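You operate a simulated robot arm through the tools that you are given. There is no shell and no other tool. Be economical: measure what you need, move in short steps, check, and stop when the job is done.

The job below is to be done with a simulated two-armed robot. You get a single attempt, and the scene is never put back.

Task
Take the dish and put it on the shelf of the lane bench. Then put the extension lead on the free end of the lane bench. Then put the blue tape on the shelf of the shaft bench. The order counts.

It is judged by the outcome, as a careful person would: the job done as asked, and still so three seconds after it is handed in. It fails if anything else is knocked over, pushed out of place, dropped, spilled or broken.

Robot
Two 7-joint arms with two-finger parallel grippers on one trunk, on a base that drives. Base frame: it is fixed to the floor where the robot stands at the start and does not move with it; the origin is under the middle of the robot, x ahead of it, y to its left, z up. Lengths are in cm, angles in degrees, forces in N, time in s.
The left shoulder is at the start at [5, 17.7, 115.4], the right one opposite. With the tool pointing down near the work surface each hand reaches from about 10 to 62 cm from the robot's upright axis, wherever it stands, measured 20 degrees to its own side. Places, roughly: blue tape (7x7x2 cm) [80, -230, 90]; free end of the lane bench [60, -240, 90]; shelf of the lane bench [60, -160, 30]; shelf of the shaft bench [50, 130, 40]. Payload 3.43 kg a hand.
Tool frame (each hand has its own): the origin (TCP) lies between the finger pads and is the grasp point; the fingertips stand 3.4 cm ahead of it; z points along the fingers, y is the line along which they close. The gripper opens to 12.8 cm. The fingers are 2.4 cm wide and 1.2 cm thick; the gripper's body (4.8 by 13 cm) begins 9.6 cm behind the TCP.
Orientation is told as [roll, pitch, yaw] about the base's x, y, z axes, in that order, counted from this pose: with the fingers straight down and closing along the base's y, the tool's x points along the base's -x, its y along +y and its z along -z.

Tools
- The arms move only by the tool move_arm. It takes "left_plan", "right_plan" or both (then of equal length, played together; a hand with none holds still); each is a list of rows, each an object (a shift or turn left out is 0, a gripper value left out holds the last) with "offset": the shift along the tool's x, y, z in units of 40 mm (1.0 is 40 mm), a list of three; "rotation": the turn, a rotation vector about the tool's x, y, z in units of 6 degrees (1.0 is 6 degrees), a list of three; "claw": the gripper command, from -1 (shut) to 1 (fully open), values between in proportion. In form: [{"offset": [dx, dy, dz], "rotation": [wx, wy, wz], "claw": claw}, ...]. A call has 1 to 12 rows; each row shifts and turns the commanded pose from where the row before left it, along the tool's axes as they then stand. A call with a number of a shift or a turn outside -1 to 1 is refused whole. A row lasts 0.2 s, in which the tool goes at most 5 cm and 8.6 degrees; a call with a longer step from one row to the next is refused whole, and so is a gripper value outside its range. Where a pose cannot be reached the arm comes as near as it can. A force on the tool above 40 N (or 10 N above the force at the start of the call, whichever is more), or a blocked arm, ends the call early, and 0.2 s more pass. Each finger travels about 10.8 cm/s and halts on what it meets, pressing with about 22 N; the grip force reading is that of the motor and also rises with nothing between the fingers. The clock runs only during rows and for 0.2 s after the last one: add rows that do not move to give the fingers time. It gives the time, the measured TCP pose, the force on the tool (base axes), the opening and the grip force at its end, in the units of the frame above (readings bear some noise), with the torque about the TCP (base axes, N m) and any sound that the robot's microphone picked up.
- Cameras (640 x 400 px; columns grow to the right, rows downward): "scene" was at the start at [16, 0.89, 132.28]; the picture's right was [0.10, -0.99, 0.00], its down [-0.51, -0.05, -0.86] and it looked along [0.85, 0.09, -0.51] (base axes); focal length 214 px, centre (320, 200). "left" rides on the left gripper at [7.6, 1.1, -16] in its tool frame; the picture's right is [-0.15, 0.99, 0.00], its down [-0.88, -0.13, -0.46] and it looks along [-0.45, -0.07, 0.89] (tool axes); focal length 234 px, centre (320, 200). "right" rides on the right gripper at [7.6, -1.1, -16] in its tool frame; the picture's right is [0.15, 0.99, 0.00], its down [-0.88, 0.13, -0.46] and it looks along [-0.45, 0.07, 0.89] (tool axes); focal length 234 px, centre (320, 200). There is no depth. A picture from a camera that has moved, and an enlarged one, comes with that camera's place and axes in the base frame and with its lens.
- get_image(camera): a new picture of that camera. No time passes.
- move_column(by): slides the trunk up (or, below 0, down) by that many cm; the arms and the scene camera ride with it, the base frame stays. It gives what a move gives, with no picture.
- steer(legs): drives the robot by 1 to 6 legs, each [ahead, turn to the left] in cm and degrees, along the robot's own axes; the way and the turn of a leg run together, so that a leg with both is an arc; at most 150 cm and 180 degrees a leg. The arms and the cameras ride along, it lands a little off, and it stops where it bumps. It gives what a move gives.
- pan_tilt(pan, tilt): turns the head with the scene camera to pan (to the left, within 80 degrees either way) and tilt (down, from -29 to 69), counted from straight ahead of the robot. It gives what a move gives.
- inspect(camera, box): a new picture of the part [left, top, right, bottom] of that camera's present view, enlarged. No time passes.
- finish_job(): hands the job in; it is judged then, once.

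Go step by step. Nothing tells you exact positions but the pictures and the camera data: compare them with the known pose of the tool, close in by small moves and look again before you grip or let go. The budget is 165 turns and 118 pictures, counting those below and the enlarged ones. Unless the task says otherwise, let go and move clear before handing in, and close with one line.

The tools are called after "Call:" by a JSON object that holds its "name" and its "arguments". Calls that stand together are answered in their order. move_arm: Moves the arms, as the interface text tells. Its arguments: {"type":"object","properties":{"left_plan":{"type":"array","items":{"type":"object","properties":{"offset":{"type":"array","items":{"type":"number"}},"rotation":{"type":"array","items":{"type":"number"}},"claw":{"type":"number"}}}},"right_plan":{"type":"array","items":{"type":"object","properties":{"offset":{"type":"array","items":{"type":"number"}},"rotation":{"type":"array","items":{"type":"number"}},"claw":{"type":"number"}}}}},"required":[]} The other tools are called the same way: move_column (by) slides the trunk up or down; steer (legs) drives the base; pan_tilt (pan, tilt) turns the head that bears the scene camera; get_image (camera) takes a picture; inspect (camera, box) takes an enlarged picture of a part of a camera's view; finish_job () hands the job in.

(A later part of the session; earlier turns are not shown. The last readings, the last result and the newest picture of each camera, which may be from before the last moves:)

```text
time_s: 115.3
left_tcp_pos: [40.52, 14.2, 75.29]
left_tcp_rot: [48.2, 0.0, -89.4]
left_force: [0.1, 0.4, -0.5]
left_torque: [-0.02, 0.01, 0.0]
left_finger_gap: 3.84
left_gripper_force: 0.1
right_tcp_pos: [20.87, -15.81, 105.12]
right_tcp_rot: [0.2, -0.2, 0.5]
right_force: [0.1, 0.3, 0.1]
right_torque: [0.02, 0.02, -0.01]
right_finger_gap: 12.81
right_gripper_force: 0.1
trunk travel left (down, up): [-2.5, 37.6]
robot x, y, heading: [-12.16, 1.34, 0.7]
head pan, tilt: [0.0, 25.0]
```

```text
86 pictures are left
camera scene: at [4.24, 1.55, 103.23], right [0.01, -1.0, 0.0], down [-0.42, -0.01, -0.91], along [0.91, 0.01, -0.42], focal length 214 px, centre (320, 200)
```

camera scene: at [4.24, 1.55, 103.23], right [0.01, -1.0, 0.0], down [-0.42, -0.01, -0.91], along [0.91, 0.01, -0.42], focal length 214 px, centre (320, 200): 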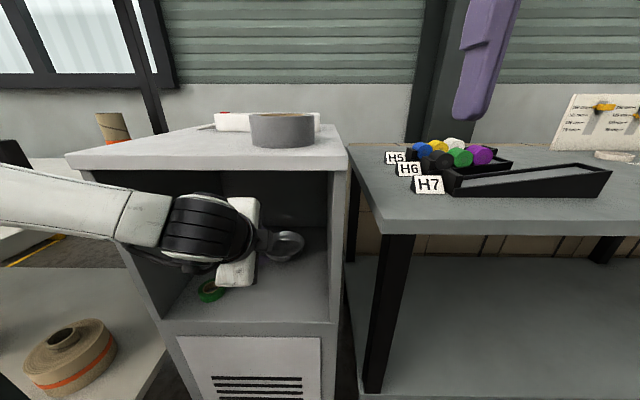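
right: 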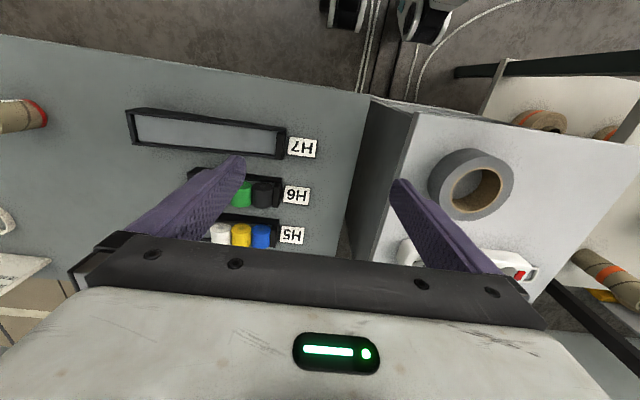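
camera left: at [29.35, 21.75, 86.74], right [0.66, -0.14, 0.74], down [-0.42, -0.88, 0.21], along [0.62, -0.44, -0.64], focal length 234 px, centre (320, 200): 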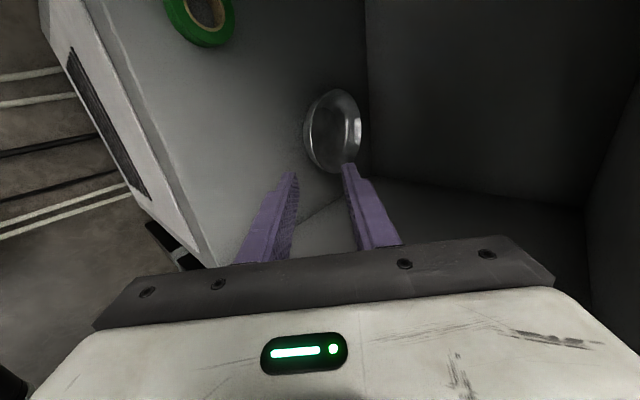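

Call:
{"name": "move_arm", "arguments": {"left_plan": [{"offset": [0, -0.1, 1]}, {"offset": [0, -0.1, 1]}, {"offset": [0, -0.1, 0.5]}, {}]}}

Call:
{"name": "get_image", "arguments": {"camera": "left"}}

Call:
{"name": "inspect", "arguments": {"camera": "scene", "box": [180, 170, 360, 310]}}

```text
time_s: 116.3
left_tcp_pos: [47.27, 14.52, 67.71]
left_tcp_rot: [48.2, -0.1, -89.4]
left_force: [-0.1, 0.1, -0.7]
left_torque: [0.0, 0.0, 0.0]
left_finger_gap: 3.83
left_gripper_force: 0.0
right_tcp_pos: [20.77, -15.8, 105.12]
right_tcp_rot: [0.2, -0.2, 0.4]
right_force: [-0.2, 0.5, 0.9]
right_torque: [0.0, 0.02, 0.0]
right_finger_gap: 12.81
right_gripper_force: 0.0
trunk travel left (down, up): [-2.5, 37.6]
robot x, y, heading: [-12.38, 1.53, 0.9]
head pan, tilt: [0.0, 25.0]
```

```text
85 pictures are left
camera left: at [36.02, 21.99, 79.19], right [0.66, -0.14, 0.74], down [-0.42, -0.88, 0.21], along [0.62, -0.44, -0.64], focal length 234 px, centre (320, 200)
```

left: 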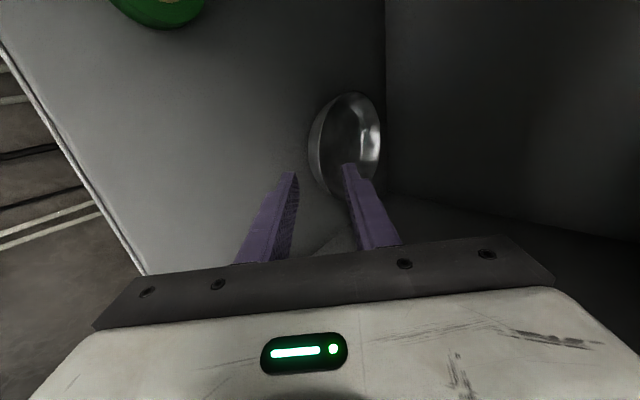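

```text
2.86 times, centred on (270, 240) of scene
camera zoom: at [4.23, 1.55, 103.23], right [0.01, -1.0, 0.0], down [-0.42, -0.01, -0.91], along [0.91, 0.01, -0.42], focal length 613 px, centre (463, 86)
```

zoom: 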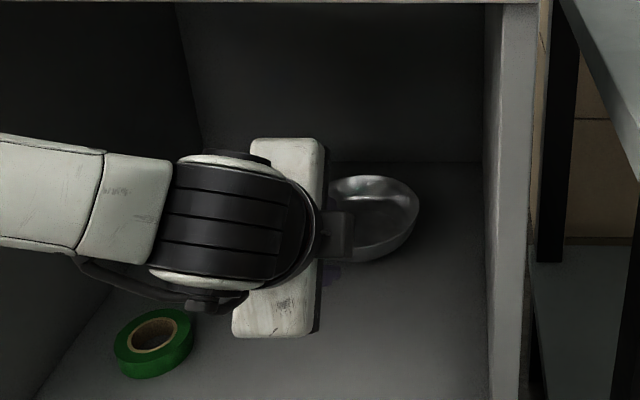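

Call:
{"name": "inspect", "arguments": {"camera": "left", "box": [240, 80, 420, 260]}}

```text
2.22 times, centred on (330, 170) of left
camera zoom: at [36.02, 21.99, 79.19], right [0.66, -0.14, 0.74], down [-0.42, -0.88, 0.21], along [0.62, -0.44, -0.64], focal length 520 px, centre (298, 267)
```

zoom: 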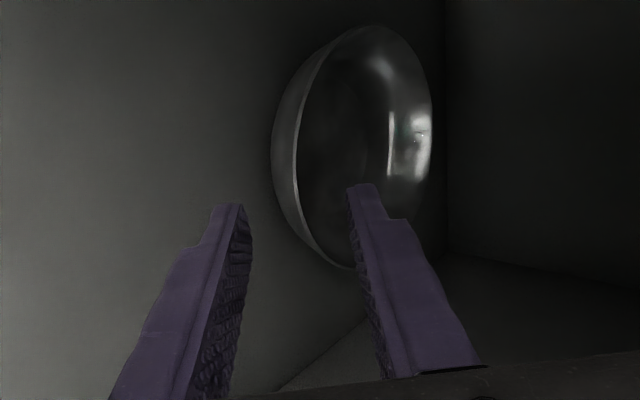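

The near rim sits right between the fingertips' line. I'll narrow the opening slightly, advance 6 cm along the fingers and look before closing.

Call:
{"name": "move_arm", "arguments": {"left_plan": [{"offset": [0, 0, 0.5], "claw": -0.5}, {"offset": [0, 0, 0.5]}, {"offset": [0, 0, 0.5]}, {}]}}

Call:
{"name": "inspect", "arguments": {"camera": "left", "box": [240, 80, 420, 260]}}

```text
time_s: 117.3
left_tcp_pos: [51.57, 14.52, 63.87]
left_tcp_rot: [48.1, -0.1, -89.4]
left_force: [-0.6, 0.8, -0.8]
left_torque: [-0.02, 0.01, -0.01]
left_finger_gap: 3.21
left_gripper_force: 0.0
right_tcp_pos: [20.83, -15.78, 105.1]
right_tcp_rot: [0.1, -0.2, 0.4]
right_force: [-0.1, 0.2, -0.3]
right_torque: [-0.01, 0.01, -0.04]
right_finger_gap: 12.81
right_gripper_force: 0.0
trunk travel left (down, up): [-2.5, 37.6]
robot x, y, heading: [-11.95, 1.3, 0.7]
head pan, tilt: [0.0, 25.0]
```

```text
2.22 times, centred on (330, 170) of left
camera zoom: at [40.46, 22.01, 75.25], right [0.66, -0.14, 0.74], down [-0.42, -0.88, 0.21], along [0.62, -0.44, -0.64], focal length 520 px, centre (298, 267)
```

zoom: 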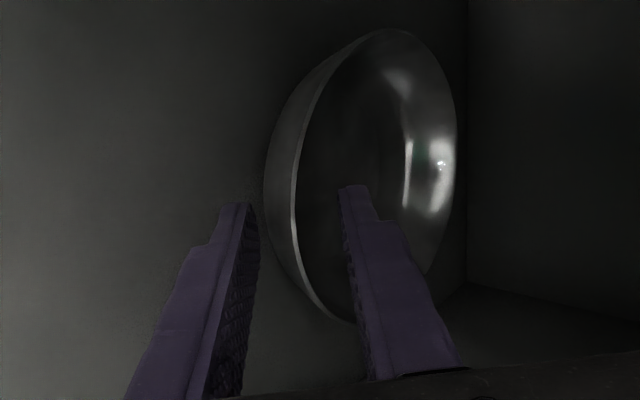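

Call:
{"name": "move_arm", "arguments": {"left_plan": [{"offset": [0, 0, 0.15]}, {"claw": -1}, {}, {}, {}, {}]}}

Call:
{"name": "inspect", "arguments": {"camera": "left", "box": [240, 80, 420, 260]}}

```text
time_s: 118.7
left_tcp_pos: [52.05, 14.49, 63.56]
left_tcp_rot: [48.1, 0.1, -89.4]
left_force: [0.7, 0.2, -2.3]
left_torque: [0.01, 0.1, 0.02]
left_finger_gap: 0.38
left_gripper_force: 22.0
right_tcp_pos: [20.8, -15.71, 105.06]
right_tcp_rot: [0.3, -0.2, 0.4]
right_force: [0.0, -0.9, -0.4]
right_torque: [0.0, 0.01, 0.01]
right_finger_gap: 12.84
right_gripper_force: 0.0
trunk travel left (down, up): [-2.5, 37.6]
robot x, y, heading: [-12.1, 1.44, 0.7]
head pan, tilt: [0.0, 25.0]
```

```text
2.22 times, centred on (330, 170) of left
camera zoom: at [40.88, 21.97, 74.89], right [0.66, -0.14, 0.74], down [-0.42, -0.88, 0.21], along [0.62, -0.44, -0.64], focal length 520 px, centre (298, 267)
```

zoom: 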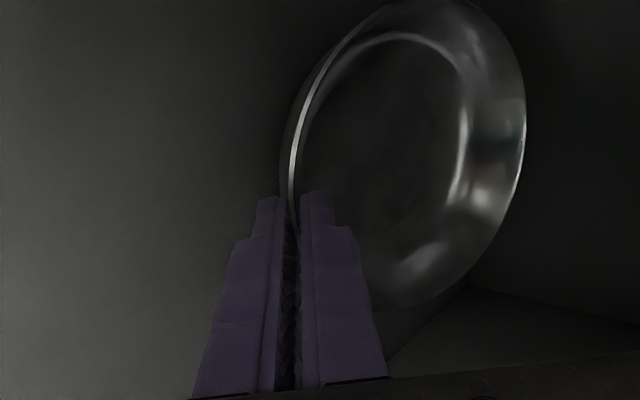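

Gripped (0.38 cm on the rim). I'll lift it slightly and check it holds.

Call:
{"name": "move_arm", "arguments": {"left_plan": [{"offset": [0, 0.3, -0.27]}, {"offset": [0, 0.3, -0.27]}, {"offset": [0, 0.3, -0.27]}, {}]}}

Call:
{"name": "get_image", "arguments": {"camera": "scene"}}

Call:
{"name": "get_image", "arguments": {"camera": "left"}}

```text
time_s: 119.7
left_tcp_pos: [52.22, 14.41, 68.1]
left_tcp_rot: [48.1, 0.0, -89.4]
left_force: [-1.0, -0.4, -1.6]
left_torque: [-0.04, 0.16, 0.02]
left_finger_gap: 0.37
left_gripper_force: 22.5
right_tcp_pos: [20.98, -15.75, 105.17]
right_tcp_rot: [0.2, -0.1, 0.5]
right_force: [0.1, -1.2, 0.0]
right_torque: [-0.03, -0.01, 0.0]
right_finger_gap: 12.8
right_gripper_force: 0.1
trunk travel left (down, up): [-2.5, 37.6]
robot x, y, heading: [-12.2, 1.53, 0.8]
head pan, tilt: [0.0, 25.0]
```

```text
80 pictures are left
camera scene: at [4.24, 1.55, 103.22], right [0.01, -1.0, 0.0], down [-0.42, -0.01, -0.91], along [0.91, 0.01, -0.42], focal length 214 px, centre (320, 200)
```

scene: 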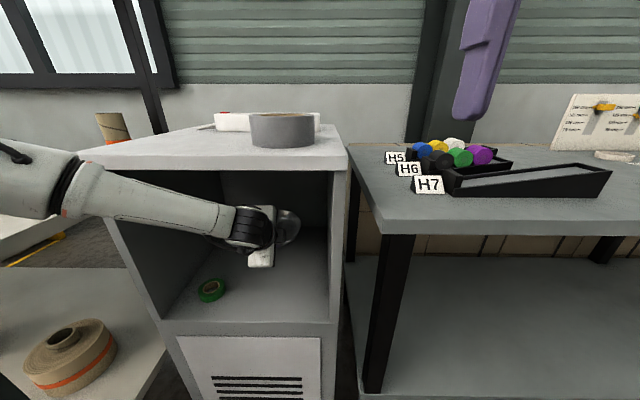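

```text
79 pictures are left
camera left: at [41.0, 21.93, 79.58], right [0.66, -0.14, 0.74], down [-0.42, -0.88, 0.21], along [0.62, -0.44, -0.64], focal length 234 px, centre (320, 200)
```

left: 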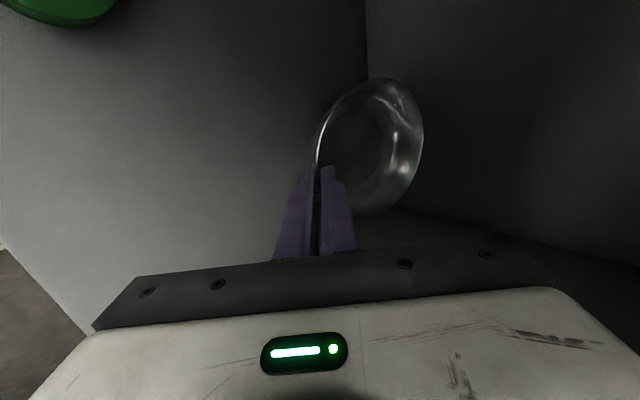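

The dish is held. I'll back straight out of the cabinet with the arm fixed.

Call:
{"name": "steer", "arguments": {"legs": [[-50, 0]]}}

Call:
{"name": "get_image", "arguments": {"camera": "scene"}}

```text
time_s: 122.7
left_tcp_pos: [2.34, 13.6, 68.26]
left_tcp_rot: [48.1, -0.1, -89.6]
left_force: [-0.9, -0.5, -2.0]
left_torque: [-0.01, 0.17, 0.0]
left_finger_gap: 0.41
left_gripper_force: 22.4
right_tcp_pos: [-29.31, -16.4, 105.07]
right_tcp_rot: [0.2, -0.2, 0.1]
right_force: [0.3, -0.7, 0.4]
right_torque: [0.03, -0.02, 0.01]
right_finger_gap: 12.82
right_gripper_force: 0.1
trunk travel left (down, up): [-2.5, 37.6]
robot x, y, heading: [-62.24, 0.69, 0.4]
head pan, tilt: [0.0, 25.0]
```

```text
78 pictures are left
camera scene: at [-45.76, 0.96, 103.22], right [0.01, -1.0, 0.0], down [-0.42, 0.0, -0.91], along [0.91, 0.01, -0.42], focal length 214 px, centre (320, 200)
```

scene: 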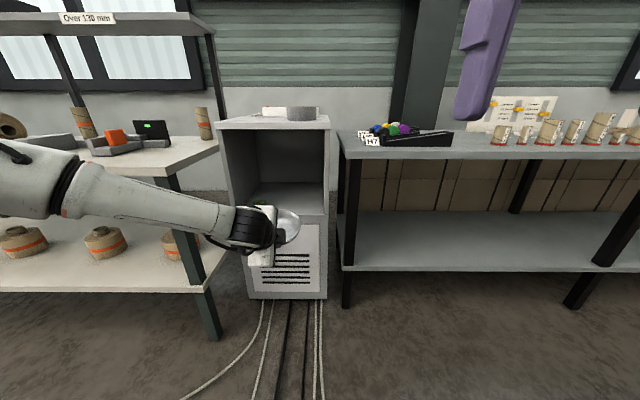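

Held well. Now I'll drive to the front of the lane bench's shelf, to the right of its middle leg.

Call:
{"name": "steer", "arguments": {"legs": [[0, -90.4], [150, 0], [29, 0], [0, 90]]}}

Call:
{"name": "get_image", "arguments": {"camera": "scene"}}

Call:
{"name": "get_image", "arguments": {"camera": "left"}}

```text
time_s: 139.1
left_tcp_pos: [6.73, -162.03, 68.14]
left_tcp_rot: [48.1, 0.0, -89.4]
left_force: [-0.3, 0.2, -0.9]
left_torque: [0.01, 0.2, -0.02]
left_finger_gap: 0.31
left_gripper_force: 22.7
right_tcp_pos: [-24.53, -192.21, 105.2]
right_tcp_rot: [0.3, -0.2, 0.4]
right_force: [0.6, 0.7, 0.8]
right_torque: [0.0, 0.0, -0.01]
right_finger_gap: 12.79
right_gripper_force: 0.0
trunk travel left (down, up): [-2.5, 37.6]
robot x, y, heading: [-57.81, -174.96, 0.8]
head pan, tilt: [0.0, 25.0]
```

```text
77 pictures are left
camera scene: at [-41.18, -174.94, 103.22], right [0.01, -1.0, 0.0], down [-0.42, -0.01, -0.91], along [0.91, 0.01, -0.42], focal length 214 px, centre (320, 200)
```

scene: 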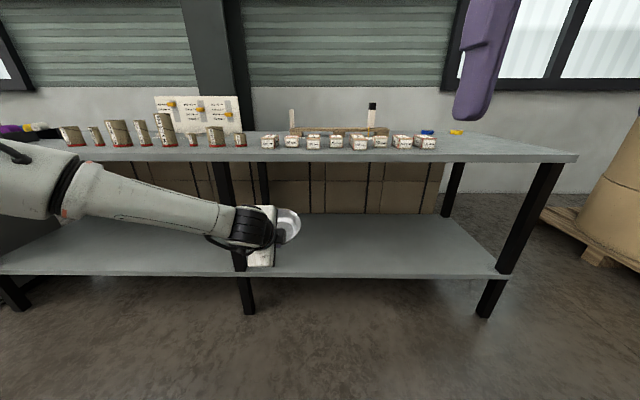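

```text
76 pictures are left
camera left: at [-4.44, -154.54, 79.58], right [0.66, -0.14, 0.74], down [-0.42, -0.89, 0.21], along [0.62, -0.44, -0.64], focal length 234 px, centre (320, 200)
```

left: 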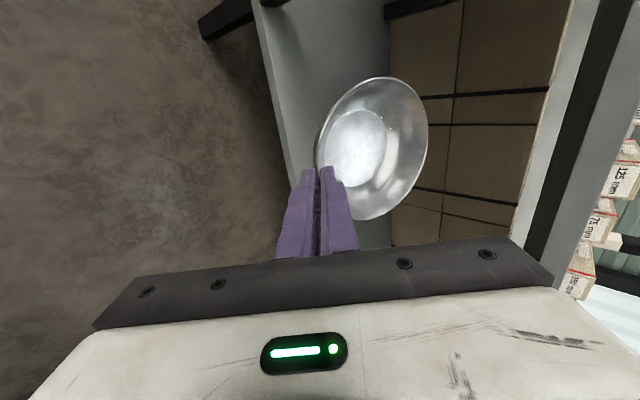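

Call:
{"name": "inspect", "arguments": {"camera": "left", "box": [280, 60, 460, 240]}}

Call:
{"name": "inspect", "arguments": {"camera": "scene", "box": [200, 180, 340, 290]}}

```text
2.22 times, centred on (370, 150) of left
camera zoom: at [-4.44, -154.54, 79.58], right [0.66, -0.14, 0.74], down [-0.42, -0.89, 0.21], along [0.62, -0.44, -0.64], focal length 520 px, centre (209, 311)
```

zoom: 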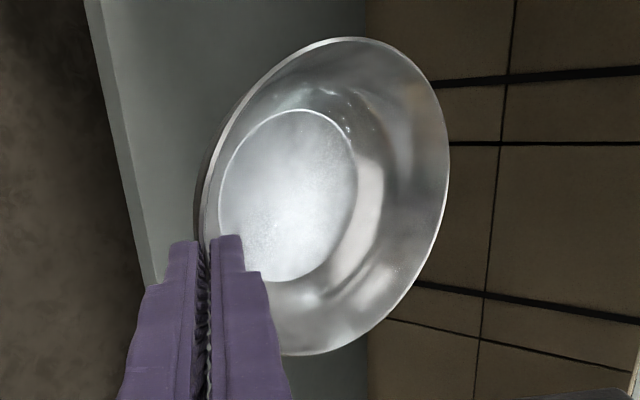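

```text
3.64 times, centred on (270, 235) of scene
camera zoom: at [-41.18, -174.94, 103.22], right [0.01, -1.0, 0.0], down [-0.42, -0.01, -0.91], along [0.91, 0.01, -0.42], focal length 780 px, centre (502, 73)
```

zoom: 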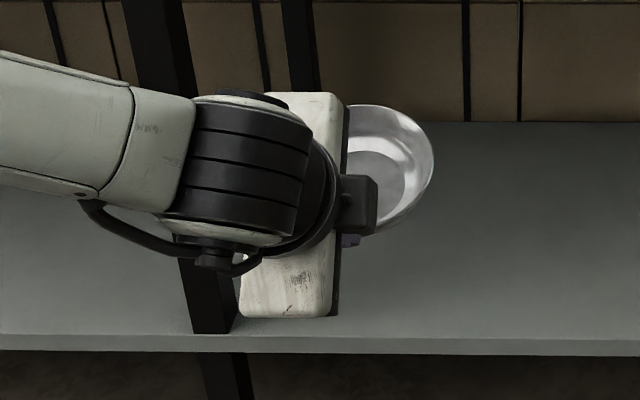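

The dish is tilted about 20° (far rim up), so I'll pitch the hand down 20° to level it and lower it in front of the shelf.

Call:
{"name": "move_arm", "arguments": {"left_plan": [{"rotation": [1, 0, 0]}, {"rotation": [1, 0, 0]}, {"rotation": [1, 0, 0]}, {"rotation": [0.35, 0, 0]}, {"offset": [0, -0.45, 0.84]}, {"offset": [0, -0.45, 0.84]}, {"offset": [0, -0.45, 0.84]}, {"offset": [0, -0.45, 0.84]}, {"offset": [0, -0.45, 0.84]}, {"offset": [0, -0.3, 0.6]}, {}]}}

Call:
{"name": "get_image", "arguments": {"camera": "scene"}}

Call:
{"name": "get_image", "arguments": {"camera": "left"}}

```text
time_s: 141.5
left_tcp_pos: [9.52, -162.17, 46.17]
left_tcp_rot: [40.3, -0.1, -89.2]
left_force: [0.9, 0.9, -1.4]
left_torque: [-0.03, 0.17, -0.02]
left_finger_gap: 0.28
left_gripper_force: 21.9
left hand out of reach, approached as far as the arm can: row 1, 2, 3
right_tcp_pos: [-24.49, -192.24, 105.19]
right_tcp_rot: [0.2, -0.2, 0.4]
right_force: [-0.5, -1.1, 0.2]
right_torque: [-0.03, 0.0, 0.01]
right_finger_gap: 12.82
right_gripper_force: 0.0
trunk travel left (down, up): [-2.5, 37.6]
robot x, y, heading: [-57.66, -175.14, 0.8]
head pan, tilt: [0.0, 25.0]
```

```text
73 pictures are left
camera scene: at [-41.18, -174.94, 103.22], right [0.01, -1.0, 0.0], down [-0.42, -0.01, -0.91], along [0.91, 0.01, -0.42], focal length 214 px, centre (320, 200)
```

scene: 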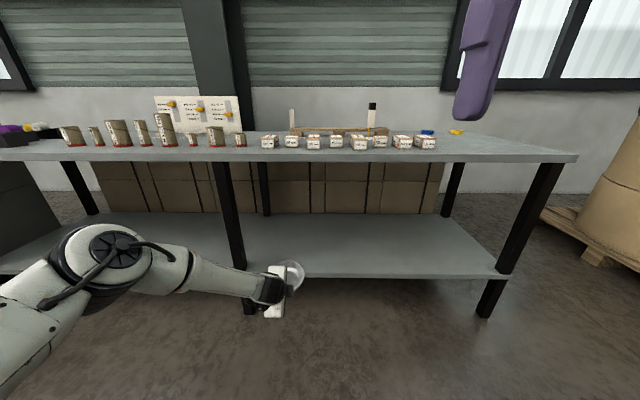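

```text
72 pictures are left
camera left: at [0.06, -154.69, 59.0], right [0.76, -0.14, 0.64], down [-0.38, -0.89, 0.26], along [0.53, -0.45, -0.72], focal length 234 px, centre (320, 200)
```

left: 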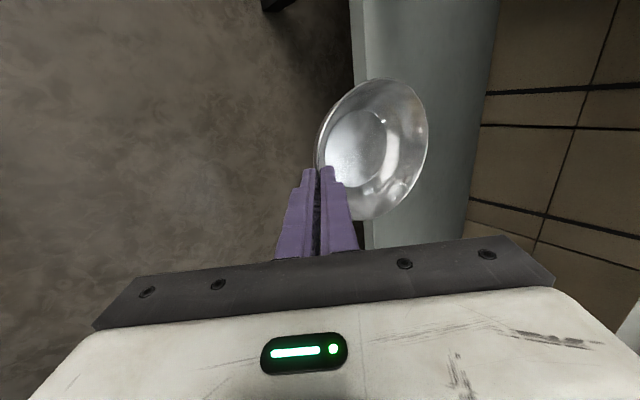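

Call:
{"name": "move_arm", "arguments": {"left_plan": [{"rotation": [1, 0, 0]}, {"rotation": [1, 0, 0]}, {}]}}

Call:
{"name": "inspect", "arguments": {"camera": "scene", "box": [200, 220, 340, 330]}}

```text
time_s: 142.3
left_tcp_pos: [2.71, -162.27, 45.3]
left_tcp_rot: [29.7, -0.3, -88.9]
left_force: [-0.7, 0.2, -1.9]
left_torque: [-0.01, 0.14, 0.0]
left_finger_gap: 0.28
left_gripper_force: 22.3
left hand out of reach, approached as far as the arm can: row 1, 2
right_tcp_pos: [-24.54, -192.21, 105.16]
right_tcp_rot: [0.2, -0.3, 0.4]
right_force: [0.1, 0.4, -0.2]
right_torque: [0.02, -0.01, 0.03]
right_finger_gap: 12.81
right_gripper_force: 0.1
trunk travel left (down, up): [-2.5, 37.6]
robot x, y, heading: [-57.26, -174.96, 0.8]
head pan, tilt: [0.0, 25.0]
```

```text
3.64 times, centred on (270, 275) of scene
camera zoom: at [-41.19, -174.94, 103.22], right [0.01, -1.0, 0.0], down [-0.42, -0.01, -0.91], along [0.91, 0.01, -0.42], focal length 780 px, centre (502, -73)
```

zoom: 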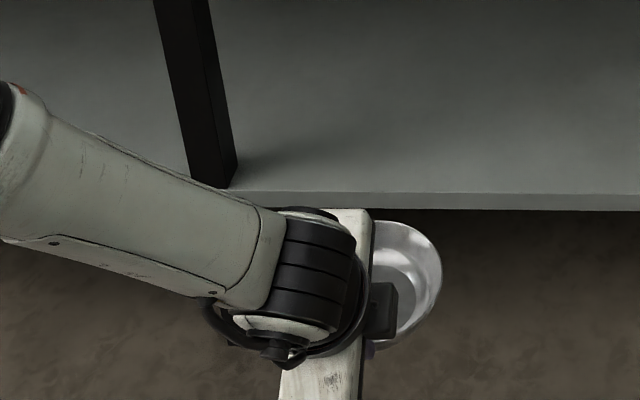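

The dish is now nearly level. I'll shift right ~22 cm to keep the elbow clear of the middle leg before driving in.

Call:
{"name": "steer", "arguments": {"legs": [[0, -90], [22, 0], [0, 90]]}}

Call:
{"name": "steer", "arguments": {"legs": [[25, 0]]}}

Call:
{"name": "get_image", "arguments": {"camera": "scene"}}

```text
time_s: 151.6
left_tcp_pos: [3.35, -184.77, 45.25]
left_tcp_rot: [29.7, -0.3, -88.8]
left_force: [0.5, 0.8, 0.3]
left_torque: [-0.03, -0.02, 0.01]
left_finger_gap: 0.0
left_gripper_force: 22.2
right_tcp_pos: [-24.11, -214.54, 105.14]
right_tcp_rot: [0.3, -0.1, 0.3]
right_force: [-0.5, -0.4, 0.3]
right_torque: [0.02, -0.02, -0.01]
right_finger_gap: 12.8
right_gripper_force: 0.1
trunk travel left (down, up): [-2.5, 37.6]
robot x, y, heading: [-56.87, -197.66, 1.0]
head pan, tilt: [0.0, 25.0]
```

```text
time_s: 153.1
left_tcp_pos: [20.29, -184.36, 45.16]
left_tcp_rot: [29.7, -0.3, -88.8]
left_force: [-0.4, -0.8, 0.2]
left_torque: [-0.01, 0.02, -0.02]
left_finger_gap: 0.0
left_gripper_force: 22.2
right_tcp_pos: [-6.93, -214.39, 105.26]
right_tcp_rot: [0.2, -0.3, 0.5]
right_force: [-0.4, 0.5, 0.5]
right_torque: [-0.03, 0.01, -0.04]
right_finger_gap: 12.79
right_gripper_force: 0.1
trunk travel left (down, up): [-2.5, 37.6]
robot x, y, heading: [-40.02, -197.14, 0.7]
head pan, tilt: [0.0, 25.0]
stopped in leg 1: the robot was blocked; the commanded pose is now the measured one
```

```text
70 pictures are left
camera scene: at [-23.64, -197.05, 103.23], right [0.01, -1.0, 0.0], down [-0.42, -0.01, -0.91], along [0.91, 0.01, -0.42], focal length 214 px, centre (320, 200)
```

scene: 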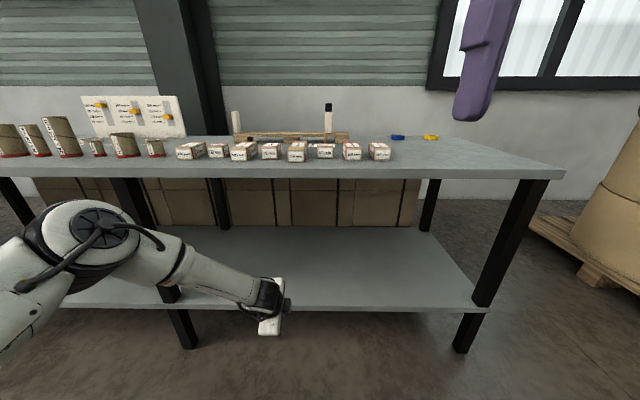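

The gripper is empty: the dish slipped out during the shift, and the base seems to have met it on the floor. I'll back off and look down for it.

Call:
{"name": "steer", "arguments": {"legs": [[-35, 0]]}}

Call:
{"name": "pan_tilt", "arguments": {"pan": 0, "tilt": 55}}

Call:
{"name": "get_image", "arguments": {"camera": "scene"}}

```text
time_s: 155.4
left_tcp_pos: [-14.94, -184.97, 45.22]
left_tcp_rot: [29.7, -0.2, -89.0]
left_force: [-0.9, -0.4, 0.2]
left_torque: [-0.03, 0.02, -0.02]
left_finger_gap: 0.0
left_gripper_force: 21.8
right_tcp_pos: [-42.36, -214.87, 105.03]
right_tcp_rot: [0.2, -0.1, 0.2]
right_force: [-0.3, -0.7, 0.4]
right_torque: [-0.02, -0.01, -0.02]
right_finger_gap: 12.79
right_gripper_force: 0.1
trunk travel left (down, up): [-2.5, 37.6]
robot x, y, heading: [-75.48, -197.55, 0.4]
head pan, tilt: [0.0, 25.0]
```

```text
time_s: 156.3
left_tcp_pos: [-14.96, -184.96, 45.16]
left_tcp_rot: [29.7, -0.2, -89.0]
left_force: [0.2, 0.9, 0.1]
left_torque: [0.01, 0.03, 0.0]
left_finger_gap: 0.0
left_gripper_force: 21.4
right_tcp_pos: [-42.3, -214.79, 105.17]
right_tcp_rot: [0.1, -0.1, 0.3]
right_force: [-0.1, 0.7, 0.5]
right_torque: [-0.03, 0.05, 0.01]
right_finger_gap: 12.81
right_gripper_force: 0.0
trunk travel left (down, up): [-2.5, 37.6]
robot x, y, heading: [-75.21, -197.78, 0.8]
head pan, tilt: [0.0, 55.0]
```

```text
69 pictures are left
camera scene: at [-61.02, -197.59, 98.83], right [0.01, -1.0, 0.0], down [-0.82, -0.01, -0.57], along [0.57, 0.01, -0.82], focal length 214 px, centre (320, 200)
```

scene: 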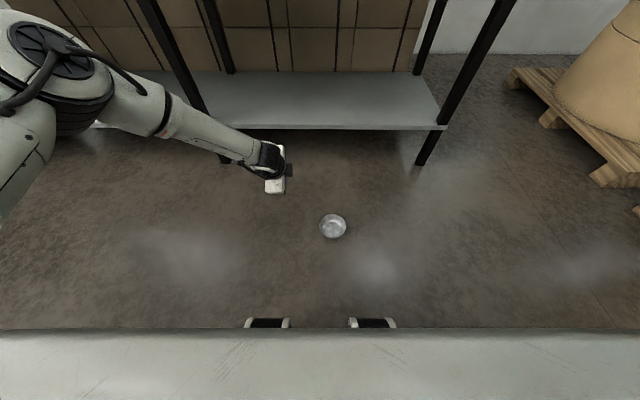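

The dish lies upright on the floor at about (-9, -203). I'll turn so it's ahead of the left shoulder, move up and bring the open hand above it at the wall's slope for a deeper grip.

Call:
{"name": "steer", "arguments": {"legs": [[0, -20], [21, 0]]}}

Call:
{"name": "move_arm", "arguments": {"left_plan": [{"rotation": [-0.5, 0, 0], "claw": -0.3}, {"offset": [0.15, -0.9, 0]}, {"offset": [0.15, -0.9, 0]}, {"offset": [0.15, -0.9, 0]}, {"offset": [0.15, -0.9, 0]}, {"offset": [0.15, -0.9, 0]}, {"offset": [0.15, -0.9, 0]}, {"offset": [0.15, -0.9, 0]}, {}]}}

Call:
{"name": "get_image", "arguments": {"camera": "left"}}

Call:
{"name": "get_image", "arguments": {"camera": "scene"}}

```text
time_s: 159.1
left_tcp_pos: [5.58, -212.84, 45.33]
left_tcp_rot: [29.7, -0.2, -108.6]
left_force: [-0.1, -0.8, -0.4]
left_torque: [-0.01, 0.01, -0.01]
left_finger_gap: 0.0
left_gripper_force: 21.6
right_tcp_pos: [-30.32, -231.68, 105.14]
right_tcp_rot: [0.2, -0.1, -19.4]
right_force: [-0.3, -0.8, 0.1]
right_torque: [0.01, 0.01, -0.01]
right_finger_gap: 12.78
right_gripper_force: 0.2
trunk travel left (down, up): [-2.5, 37.6]
robot x, y, heading: [-55.88, -204.45, -19.1]
head pan, tilt: [0.0, 55.0]
```

```text
time_s: 161.1
left_tcp_pos: [-13.0, -204.28, 32.15]
left_tcp_rot: [32.0, 0.3, -108.2]
left_force: [-0.3, 0.2, -0.1]
left_torque: [-0.02, 0.01, 0.0]
left_finger_gap: 4.49
left_gripper_force: 0.0
left hand out of reach, approached as far as the arm can: row 8
right_tcp_pos: [-30.25, -231.76, 105.07]
right_tcp_rot: [0.2, -0.2, -19.3]
right_force: [0.4, -0.9, -0.6]
right_torque: [0.01, 0.02, 0.01]
right_finger_gap: 12.81
right_gripper_force: 0.0
trunk travel left (down, up): [-2.5, 37.6]
robot x, y, heading: [-55.52, -204.59, -18.7]
head pan, tilt: [0.0, 55.0]
```

```text
68 pictures are left
camera left: at [-17.77, -194.73, 46.42], right [0.75, -0.4, 0.52], down [-0.61, -0.73, 0.31], along [0.26, -0.55, -0.79], focal length 234 px, centre (320, 200)
```

left: 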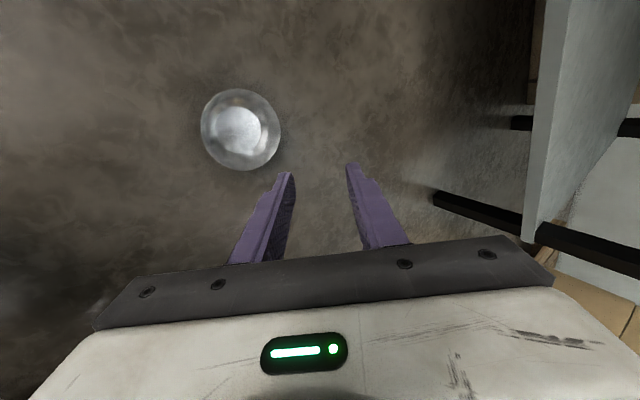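

```text
67 pictures are left
camera scene: at [-42.04, -209.19, 98.83], right [-0.32, -0.95, 0.0], down [-0.77, 0.27, -0.57], along [0.54, -0.19, -0.82], focal length 214 px, centre (320, 200)
```

scene: 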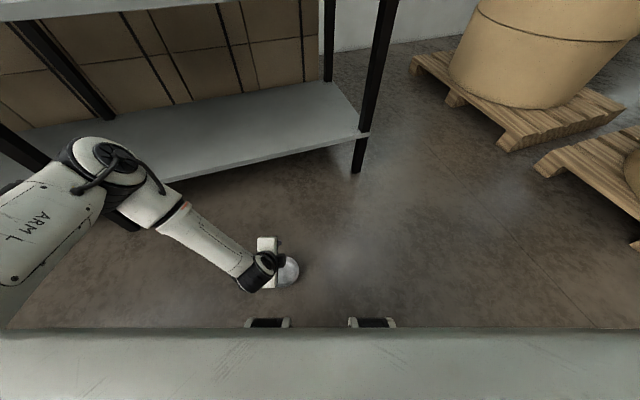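

Call:
{"name": "steer", "arguments": {"legs": [[-5.2, 0]]}}

Call:
{"name": "move_arm", "arguments": {"left_plan": [{"offset": [0.13, -0.49, 0.78]}, {"offset": [0.13, -0.49, 0.78]}, {"offset": [0.13, -0.49, 0.78]}, {"offset": [0.13, -0.49, 0.78]}, {"offset": [0.13, -0.49, 0.78]}, {}]}}

Call:
{"name": "get_image", "arguments": {"camera": "left"}}

```text
time_s: 162.0
left_tcp_pos: [-17.97, -202.6, 32.46]
left_tcp_rot: [32.1, 0.2, -108.2]
left_force: [0.1, 0.3, 0.1]
left_torque: [0.01, 0.02, -0.02]
left_finger_gap: 4.47
left_gripper_force: 0.0
right_tcp_pos: [-35.21, -229.97, 105.2]
right_tcp_rot: [0.2, -0.1, -19.2]
right_force: [0.5, -0.6, 0.0]
right_torque: [0.01, 0.04, 0.0]
right_finger_gap: 12.81
right_gripper_force: 0.0
trunk travel left (down, up): [-2.5, 37.6]
robot x, y, heading: [-60.27, -202.4, -18.7]
head pan, tilt: [0.0, 55.0]
```

```text
time_s: 163.4
left_tcp_pos: [-16.4, -205.25, 20.7]
left_tcp_rot: [31.7, 0.7, -108.0]
left_force: [0.3, -0.1, -0.8]
left_torque: [0.0, 0.03, -0.01]
left_finger_gap: 4.46
left_gripper_force: 0.1
left hand out of reach, approached as far as the arm can: row 1, 2, 3, 4, 5
right_tcp_pos: [-35.15, -230.03, 105.19]
right_tcp_rot: [0.3, -0.2, -19.2]
right_force: [0.3, 0.5, -0.5]
right_torque: [-0.01, -0.03, 0.0]
right_finger_gap: 12.81
right_gripper_force: 0.0
trunk travel left (down, up): [-2.5, 37.6]
robot x, y, heading: [-60.09, -202.64, -18.7]
head pan, tilt: [0.0, 55.0]
```

```text
66 pictures are left
camera left: at [-21.09, -195.85, 34.91], right [0.75, -0.4, 0.52], down [-0.61, -0.73, 0.31], along [0.25, -0.55, -0.8], focal length 234 px, centre (320, 200)
```

left: 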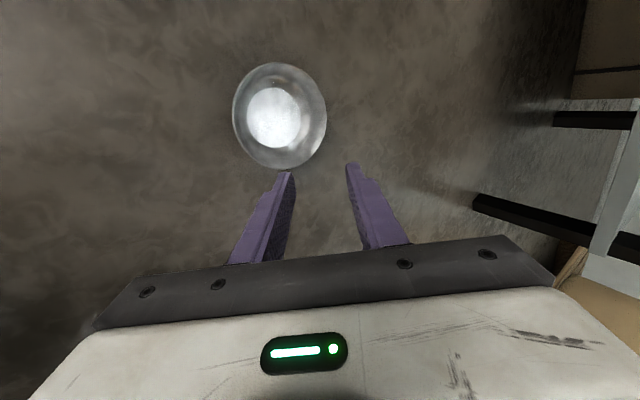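

Low reach is limited in this wrist posture. I'll go up, return the hand to fingers-down closing sideways, and grip the dish's left rim instead, with trunk fully lowered.

Call:
{"name": "move_arm", "arguments": {"left_plan": [{"offset": [0, 0.49, -0.78]}, {"offset": [0, 0.49, -0.78]}, {"offset": [0, 0.49, -0.78]}, {"offset": [0, 0.49, -0.78]}, {"offset": [0, 0.49, -0.78]}, {"rotation": [0, 0, -1]}, {"rotation": [0, 0, -1]}, {"rotation": [0, 0, -1]}, {"rotation": [0, 0, -1]}, {"rotation": [0, 0, -1]}, {"rotation": [0, 0, -1]}, {"rotation": [0, 0, -1]}]}}

Call:
{"name": "move_arm", "arguments": {"left_plan": [{"rotation": [0, 0, -1]}, {"rotation": [0, 0, -1]}, {"rotation": [0, 0, -1]}, {"rotation": [0, 0, -1]}, {"rotation": [0, 0, -1]}, {"rotation": [0, 0, -1]}, {"rotation": [0, 0, -1]}, {"rotation": [0, 0, -1]}, {"rotation": [0, 1, 0]}, {"rotation": [0, 1, 0]}, {"rotation": [0, 1, 0]}, {"rotation": [0, 1, 0]}]}}

Call:
{"name": "move_column", "arguments": {"by": -2.4}}

Call:
{"name": "move_arm", "arguments": {"left_plan": [{"rotation": [0, 1, 0]}, {"rotation": [1, 0.3, 0]}, {"rotation": [1, 0, 0]}, {"rotation": [1, 0, 0]}, {"rotation": [1, 0, 0]}, {"rotation": [1, 0, 0]}, {"rotation": [0.5, 0, 0]}, {}]}}

Call:
{"name": "get_image", "arguments": {"camera": "left"}}

Call:
{"name": "get_image", "arguments": {"camera": "scene"}}

```text
time_s: 166.0
left_tcp_pos: [-16.31, -205.35, 39.11]
left_tcp_rot: [25.1, -20.5, -70.7]
left_force: [-0.5, -0.3, 0.1]
left_torque: [-0.02, 0.0, 0.02]
left_finger_gap: 4.46
left_gripper_force: 0.1
right_tcp_pos: [-35.23, -229.96, 105.1]
right_tcp_rot: [0.2, 0.0, -19.3]
right_force: [0.1, 0.3, -0.3]
right_torque: [0.0, -0.02, 0.01]
right_finger_gap: 12.78
right_gripper_force: 0.1
trunk travel left (down, up): [-2.5, 37.6]
robot x, y, heading: [-60.49, -202.97, -19.2]
head pan, tilt: [0.0, 55.0]
```

```text
time_s: 168.6
left_tcp_pos: [-16.29, -205.22, 39.08]
left_tcp_rot: [0.3, -8.0, -18.1]
left_force: [-0.3, -0.6, 1.1]
left_torque: [-0.03, 0.0, -0.02]
left_finger_gap: 4.48
left_gripper_force: 0.1
right_tcp_pos: [-35.23, -230.05, 105.27]
right_tcp_rot: [0.2, -0.1, -19.2]
right_force: [-0.4, 0.3, 0.0]
right_torque: [-0.02, -0.04, -0.03]
right_finger_gap: 12.81
right_gripper_force: 0.0
trunk travel left (down, up): [-2.5, 37.6]
robot x, y, heading: [-60.33, -202.9, -19.1]
head pan, tilt: [0.0, 55.0]
```

```text
time_s: 169.3
left_tcp_pos: [-16.3, -205.38, 36.79]
left_tcp_rot: [0.3, -8.2, -18.3]
left_force: [0.2, -0.3, -0.1]
left_torque: [0.01, -0.01, -0.03]
left_finger_gap: 4.44
left_gripper_force: 0.0
right_tcp_pos: [-35.17, -229.97, 102.77]
right_tcp_rot: [0.2, -0.2, -19.2]
right_force: [0.3, 0.1, -0.4]
right_torque: [0.0, 0.02, -0.01]
right_finger_gap: 12.8
right_gripper_force: 0.0
trunk travel left (down, up): [-0.1, 40.0]
robot x, y, heading: [-60.41, -202.52, -19.0]
head pan, tilt: [0.0, 55.0]
```

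```text
time_s: 171.1
left_tcp_pos: [-16.32, -205.22, 36.77]
left_tcp_rot: [-32.7, -0.4, -18.2]
left_force: [-0.2, 0.0, -0.6]
left_torque: [0.0, 0.01, -0.02]
left_finger_gap: 4.47
left_gripper_force: 0.0
right_tcp_pos: [-35.21, -230.03, 102.74]
right_tcp_rot: [0.2, -0.1, -19.2]
right_force: [0.0, -0.5, -0.3]
right_torque: [-0.01, -0.01, 0.0]
right_finger_gap: 12.78
right_gripper_force: 0.1
trunk travel left (down, up): [-0.1, 40.0]
robot x, y, heading: [-60.43, -202.54, -18.9]
head pan, tilt: [0.0, 55.0]
```

```text
65 pictures are left
camera left: at [-20.5, -193.79, 49.43], right [0.4, 0.74, -0.53], down [0.88, -0.14, 0.46], along [0.26, -0.65, -0.71], focal length 234 px, centre (320, 200)
```

left: 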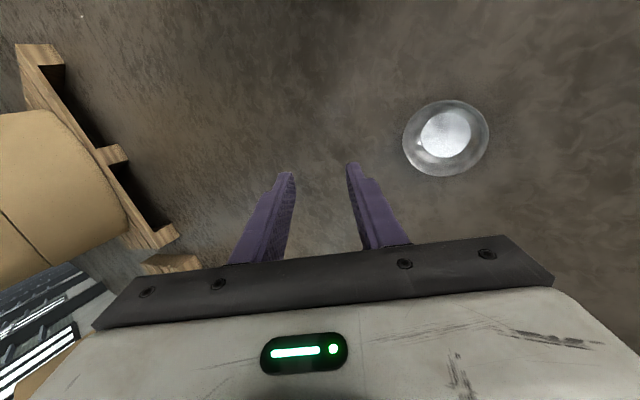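

```text
64 pictures are left
camera scene: at [-46.99, -207.48, 96.43], right [-0.32, -0.95, 0.0], down [-0.78, 0.26, -0.57], along [0.54, -0.19, -0.82], focal length 214 px, centre (320, 200)
```

scene: 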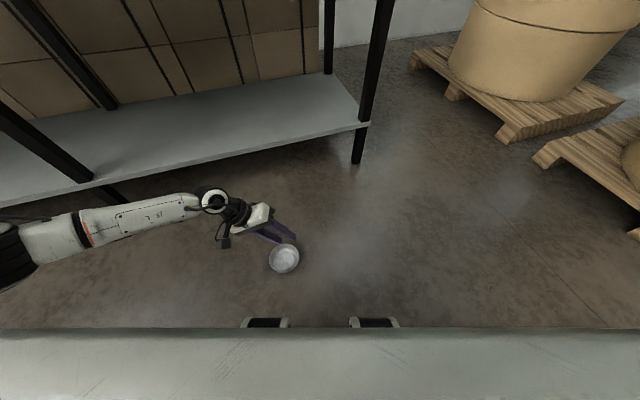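

Call:
{"name": "steer", "arguments": {"legs": [[0, 12], [11, 0]]}}

Call:
{"name": "move_arm", "arguments": {"left_plan": [{"offset": [0.2, 0.9, 0.74]}, {"offset": [0.2, 0.9, 0.74]}, {"offset": [0.2, 0.9, 0.74]}, {"offset": [0.2, 0.9, 0.74]}, {"offset": [0.2, 0.9, 0.74]}, {}]}}

Call:
{"name": "get_image", "arguments": {"camera": "left"}}

```text
time_s: 173.1
left_tcp_pos: [-6.07, -197.38, 36.71]
left_tcp_rot: [-32.7, -0.3, -6.4]
left_force: [-0.2, -0.1, 0.3]
left_torque: [0.02, -0.06, 0.01]
left_finger_gap: 4.48
left_gripper_force: 0.1
right_tcp_pos: [-19.44, -225.6, 102.71]
right_tcp_rot: [0.2, -0.2, -7.4]
right_force: [-0.3, 0.7, 0.4]
right_torque: [-0.03, 0.0, -0.02]
right_finger_gap: 12.79
right_gripper_force: 0.2
trunk travel left (down, up): [-0.1, 40.0]
robot x, y, heading: [-49.77, -204.39, -7.2]
head pan, tilt: [0.0, 55.0]
```

```text
time_s: 174.5
left_tcp_pos: [-12.05, -192.12, 21.2]
left_tcp_rot: [-32.6, -0.2, -6.4]
left_force: [-0.7, 0.3, -0.4]
left_torque: [0.03, 0.02, -0.01]
left_finger_gap: 4.47
left_gripper_force: 0.0
left hand out of reach, approached as far as the arm can: row 4, 5
right_tcp_pos: [-19.56, -225.6, 102.74]
right_tcp_rot: [0.2, -0.2, -7.4]
right_force: [-0.4, 0.2, 0.4]
right_torque: [-0.01, 0.03, -0.01]
right_finger_gap: 12.8
right_gripper_force: 0.2
trunk travel left (down, up): [-0.1, 40.0]
robot x, y, heading: [-49.59, -204.27, -7.2]
head pan, tilt: [0.0, 55.0]
```

```text
63 pictures are left
camera left: at [-18.54, -181.74, 33.94], right [0.24, 0.81, -0.53], down [0.89, 0.04, 0.46], along [0.39, -0.58, -0.71], focal length 234 px, centre (320, 200)
```

left: 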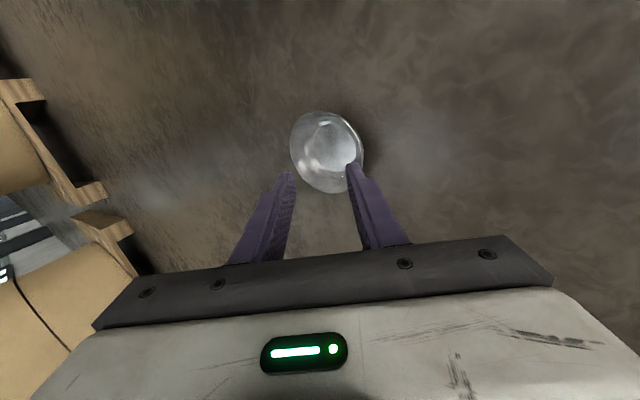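

Call:
{"name": "get_image", "arguments": {"camera": "scene"}}

```text
62 pictures are left
camera scene: at [-35.67, -205.94, 96.43], right [-0.12, -0.99, 0.0], down [-0.81, 0.1, -0.57], along [0.57, -0.07, -0.82], focal length 214 px, centre (320, 200)
```

scene: 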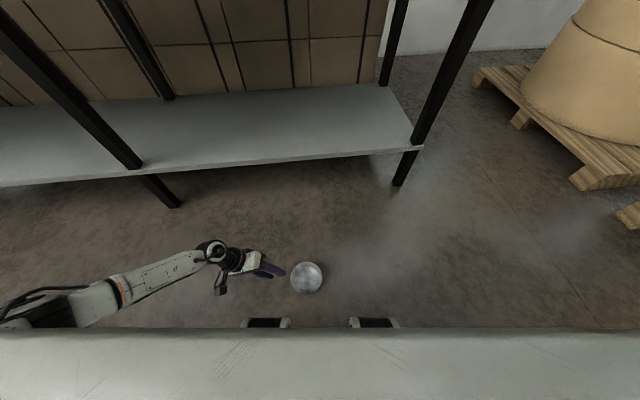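

The low reach is near the arm's limit; I'll test how low the hand gets with the tool aligned with the outstretched arm.

Call:
{"name": "move_arm", "arguments": {"left_plan": [{"rotation": [-1, 0, 0]}, {"rotation": [-1, 0, 0]}, {"rotation": [-1, 0, 0]}, {"rotation": [-1, 0, 0]}, {"rotation": [-1, 0, 0]}, {"rotation": [-0.5, -0.6, 0]}, {"rotation": [0, -1, 0]}, {"rotation": [0, -1, 0]}, {"rotation": [0, -0.4, 0]}, {}]}}

Call:
{"name": "move_arm", "arguments": {"left_plan": [{"offset": [0.5, 0.25, 0.65]}, {"offset": [0.5, 0.25, 0.65]}, {"offset": [0.5, 0.25, 0.65]}, {"offset": [0.5, 0.25, 0.65]}, {}, {}]}}

```text
time_s: 176.3
left_tcp_pos: [-11.13, -191.88, 21.54]
left_tcp_rot: [0.6, -17.1, -6.3]
left_force: [1.2, -0.5, 0.6]
left_torque: [-0.02, 0.05, -0.06]
left_finger_gap: 4.48
left_gripper_force: 0.0
right_tcp_pos: [-19.56, -225.61, 102.69]
right_tcp_rot: [0.2, -0.2, -7.4]
right_force: [-0.1, 0.7, -0.3]
right_torque: [0.01, 0.02, -0.03]
right_finger_gap: 12.79
right_gripper_force: 0.0
trunk travel left (down, up): [-0.1, 40.0]
robot x, y, heading: [-49.74, -204.21, -7.3]
head pan, tilt: [0.0, 55.0]
stopped in row 9 (left hand): the force on the tool passed its limit at 45 N (the readings are from after the stop); the commanded pose is now the measured one
```

```text
time_s: 177.2
left_tcp_pos: [-12.55, -189.06, 13.2]
left_tcp_rot: [0.2, -18.3, -5.4]
left_force: [0.7, -0.1, -0.7]
left_torque: [-0.1, 0.0, -0.06]
left_finger_gap: 4.49
left_gripper_force: 0.1
left hand out of reach, approached as far as the arm can: row 4
right_tcp_pos: [-19.55, -225.57, 102.82]
right_tcp_rot: [0.1, -0.1, -7.4]
right_force: [-0.3, 1.2, 0.4]
right_torque: [-0.02, -0.01, 0.0]
right_finger_gap: 12.78
right_gripper_force: 0.1
trunk travel left (down, up): [-0.1, 40.0]
robot x, y, heading: [-50.06, -204.03, -7.4]
head pan, tilt: [0.0, 55.0]
stopped in row 4 (left hand): the force on the tool passed its limit at 48 N (the readings are from after the stop); the commanded pose is now the measured one
```

Straight ahead is just out of range near the floor, but beside the base the shoulder is closer above the floor. I'll test how low the left hand gets there.

Call:
{"name": "move_arm", "arguments": {"left_plan": [{"offset": [-0.3, 0, -0.9]}, {"offset": [-0.3, 0, -0.9]}, {"offset": [-0.3, 0, -0.9], "rotation": [0, 1, 0]}, {"rotation": [0, 1, 0]}, {"rotation": [0, 1, 0]}, {"offset": [0.7, 0.7, 0]}, {"offset": [0.7, 0.7, 0]}, {"offset": [0.9, 0.7, 0]}, {"offset": [0.9, 0.6, 0]}, {"offset": [1, 0, 0]}, {"offset": [1, 0, 0]}, {}]}}

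Call:
{"name": "pan_tilt", "arguments": {"pan": 75, "tilt": 60}}

Call:
{"name": "get_image", "arguments": {"camera": "scene"}}

```text
time_s: 179.5
left_tcp_pos: [-28.06, -176.53, 24.63]
left_tcp_rot: [0.4, -2.2, -4.3]
left_force: [0.0, 1.7, -0.1]
left_torque: [-0.21, 0.02, 0.0]
left_finger_gap: 4.49
left_gripper_force: 0.1
right_tcp_pos: [-19.51, -225.48, 102.75]
right_tcp_rot: [0.2, -0.3, -7.5]
right_force: [-0.6, 0.5, 0.7]
right_torque: [0.01, 0.01, -0.05]
right_finger_gap: 12.83
right_gripper_force: 0.0
trunk travel left (down, up): [-0.1, 40.0]
robot x, y, heading: [-49.63, -204.04, -7.1]
head pan, tilt: [0.0, 55.0]
stopped in row 11 (left hand): the force on the tool passed its limit at 60 N (the readings are from after the stop); the commanded pose is now the measured one
```

```text
time_s: 180.9
left_tcp_pos: [-28.12, -176.76, 24.65]
left_tcp_rot: [0.4, -2.1, -4.4]
left_force: [2.1, 6.2, 0.5]
left_torque: [-0.77, 0.38, -0.02]
left_finger_gap: 4.47
left_gripper_force: 0.1
right_tcp_pos: [-19.53, -225.63, 102.73]
right_tcp_rot: [0.2, -0.2, -7.5]
right_force: [-0.1, -0.1, -0.4]
right_torque: [0.0, 0.0, 0.01]
right_finger_gap: 12.8
right_gripper_force: 0.0
trunk travel left (down, up): [-0.1, 40.0]
robot x, y, heading: [-49.81, -204.09, -7.0]
head pan, tilt: [75.0, 60.0]
```

```text
61 pictures are left
camera scene: at [-40.33, -198.87, 95.82], right [0.93, -0.38, 0.0], down [-0.33, -0.8, -0.5], along [0.19, 0.46, -0.87], focal length 214 px, centre (320, 200)
```

scene: 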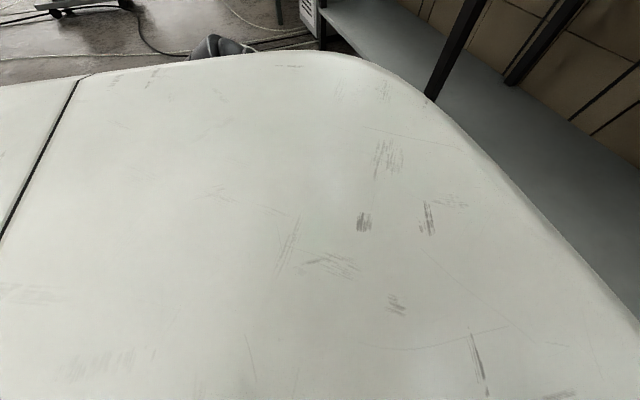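

Call:
{"name": "get_image", "arguments": {"camera": "left"}}

```text
60 pictures are left
camera left: at [-36.08, -175.02, 40.24], right [0.22, 0.98, 0.01], down [0.85, -0.2, 0.49], along [0.48, -0.1, -0.87], focal length 234 px, centre (320, 200)
```

left: 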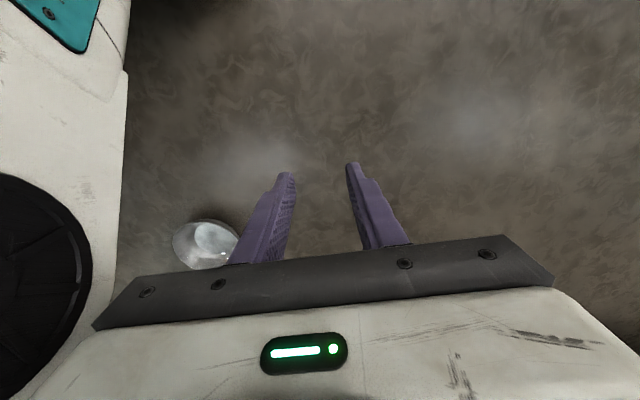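

The hand touched the robot's own base side (left ≈23). I'll move out a little, back beside the shoulder, and test downward reach.

Call:
{"name": "move_arm", "arguments": {"left_plan": [{"offset": [0, 0.6, 0]}, {"offset": [0.9, 0, 0]}, {"offset": [0.9, 0, 0.2]}, {"offset": [0.7, 0, 0.5]}, {"offset": [0, 0, 0.8]}, {"offset": [0, 0, 0.8]}, {"offset": [0, 0, 0.8]}, {}]}}

Call:
{"name": "get_image", "arguments": {"camera": "left"}}

```text
time_s: 182.8
left_tcp_pos: [-31.2, -174.06, 14.81]
left_tcp_rot: [0.4, -2.3, -4.3]
left_force: [-0.3, -1.1, -0.2]
left_torque: [-0.01, 0.02, -0.01]
left_finger_gap: 4.46
left_gripper_force: 0.1
left hand out of reach, approached as far as the arm can: row 3, 4
right_tcp_pos: [-19.48, -225.56, 102.79]
right_tcp_rot: [0.3, -0.2, -7.4]
right_force: [0.5, 0.5, 0.1]
right_torque: [0.02, 0.01, -0.02]
right_finger_gap: 12.8
right_gripper_force: 0.1
trunk travel left (down, up): [-0.1, 40.0]
robot x, y, heading: [-49.81, -203.75, -7.3]
head pan, tilt: [75.0, 60.0]
```

```text
59 pictures are left
camera left: at [-39.22, -172.37, 30.39], right [0.22, 0.98, 0.01], down [0.85, -0.2, 0.49], along [0.48, -0.1, -0.87], focal length 234 px, centre (320, 200)
```

left: 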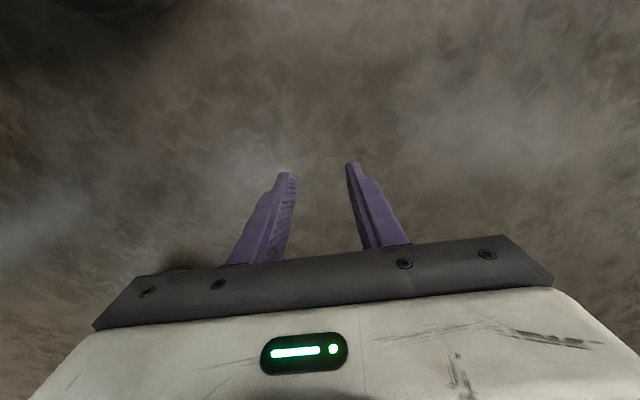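

Call:
{"name": "move_arm", "arguments": {"left_plan": [{"offset": [0, 0, 0.6]}, {"offset": [0, 0, 0.6]}, {"offset": [0, 0, 0.4]}, {"offset": [0, 0, 0.3]}, {}]}}

```text
time_s: 183.9
left_tcp_pos: [-30.67, -174.07, 7.19]
left_tcp_rot: [0.4, -2.2, -4.3]
left_force: [0.0, 0.5, -0.2]
left_torque: [-0.01, 0.03, -0.02]
left_finger_gap: 4.47
left_gripper_force: 0.0
right_tcp_pos: [-19.54, -225.55, 102.69]
right_tcp_rot: [0.3, -0.3, -7.5]
right_force: [-0.6, -0.8, 0.4]
right_torque: [0.01, -0.03, 0.0]
right_finger_gap: 12.78
right_gripper_force: 0.1
trunk travel left (down, up): [-0.1, 40.0]
robot x, y, heading: [-49.79, -204.11, -6.9]
head pan, tilt: [75.0, 60.0]
```

Call:
{"name": "move_arm", "arguments": {"left_plan": [{"offset": [0, 0, 0.3]}, {"offset": [0, 0, 0.3]}, {}]}}

```text
time_s: 184.8
left_tcp_pos: [-30.76, -174.0, 4.54]
left_tcp_rot: [0.4, -2.2, -4.3]
left_force: [0.2, 0.3, -0.6]
left_torque: [0.05, -0.01, -0.03]
left_finger_gap: 4.49
left_gripper_force: 0.1
right_tcp_pos: [-19.54, -225.68, 102.72]
right_tcp_rot: [0.3, -0.1, -7.4]
right_force: [-0.2, 0.1, -0.1]
right_torque: [0.01, 0.03, 0.02]
right_finger_gap: 12.78
right_gripper_force: 0.0
trunk travel left (down, up): [-0.1, 40.0]
robot x, y, heading: [-49.9, -204.17, -7.0]
head pan, tilt: [75.0, 60.0]
```

The floor is reachable here with a vertical tool. I'll test the same in front of the base, which would allow the better left-rim grip.

Call:
{"name": "move_arm", "arguments": {"left_plan": [{"offset": [0, 0, -1]}, {"offset": [0, 0, -1]}, {"offset": [0, 0, -1]}, {"offset": [-1, -0.5, 0]}, {"offset": [-1, -0.5, 0]}, {"offset": [-1, -0.5, 0]}, {"offset": [-1, -0.5, 0]}, {"offset": [0, 0, 0.8]}, {"offset": [0, 0, 0.8]}, {"offset": [0, 0, 0.8]}, {"offset": [0, 0, 0.6]}, {}]}}

Call:
{"name": "get_image", "arguments": {"camera": "left"}}

```text
time_s: 187.3
left_tcp_pos: [-15.52, -183.15, 5.27]
left_tcp_rot: [0.4, -2.2, -4.3]
left_force: [-0.5, 0.1, -0.3]
left_torque: [0.0, -0.01, -0.04]
left_finger_gap: 4.46
left_gripper_force: 0.0
right_tcp_pos: [-19.68, -225.61, 102.81]
right_tcp_rot: [0.3, -0.2, -7.4]
right_force: [-0.1, -0.2, -0.8]
right_torque: [-0.01, 0.03, 0.01]
right_finger_gap: 12.79
right_gripper_force: 0.0
trunk travel left (down, up): [-0.1, 40.0]
robot x, y, heading: [-49.93, -203.94, -6.9]
head pan, tilt: [75.0, 60.0]
```

```text
58 pictures are left
camera left: at [-23.47, -181.52, 20.87], right [0.22, 0.98, 0.01], down [0.85, -0.2, 0.49], along [0.48, -0.1, -0.87], focal length 234 px, centre (320, 200)
```

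left: 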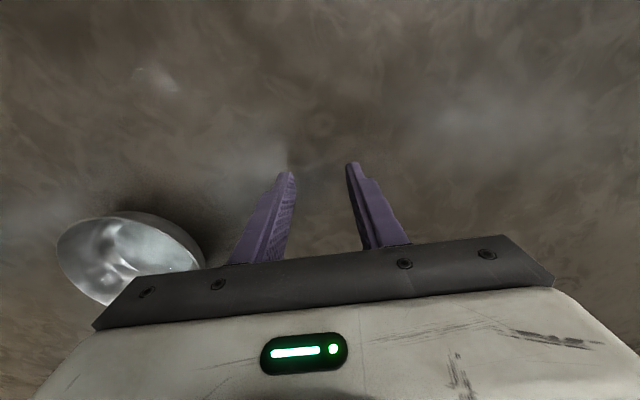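

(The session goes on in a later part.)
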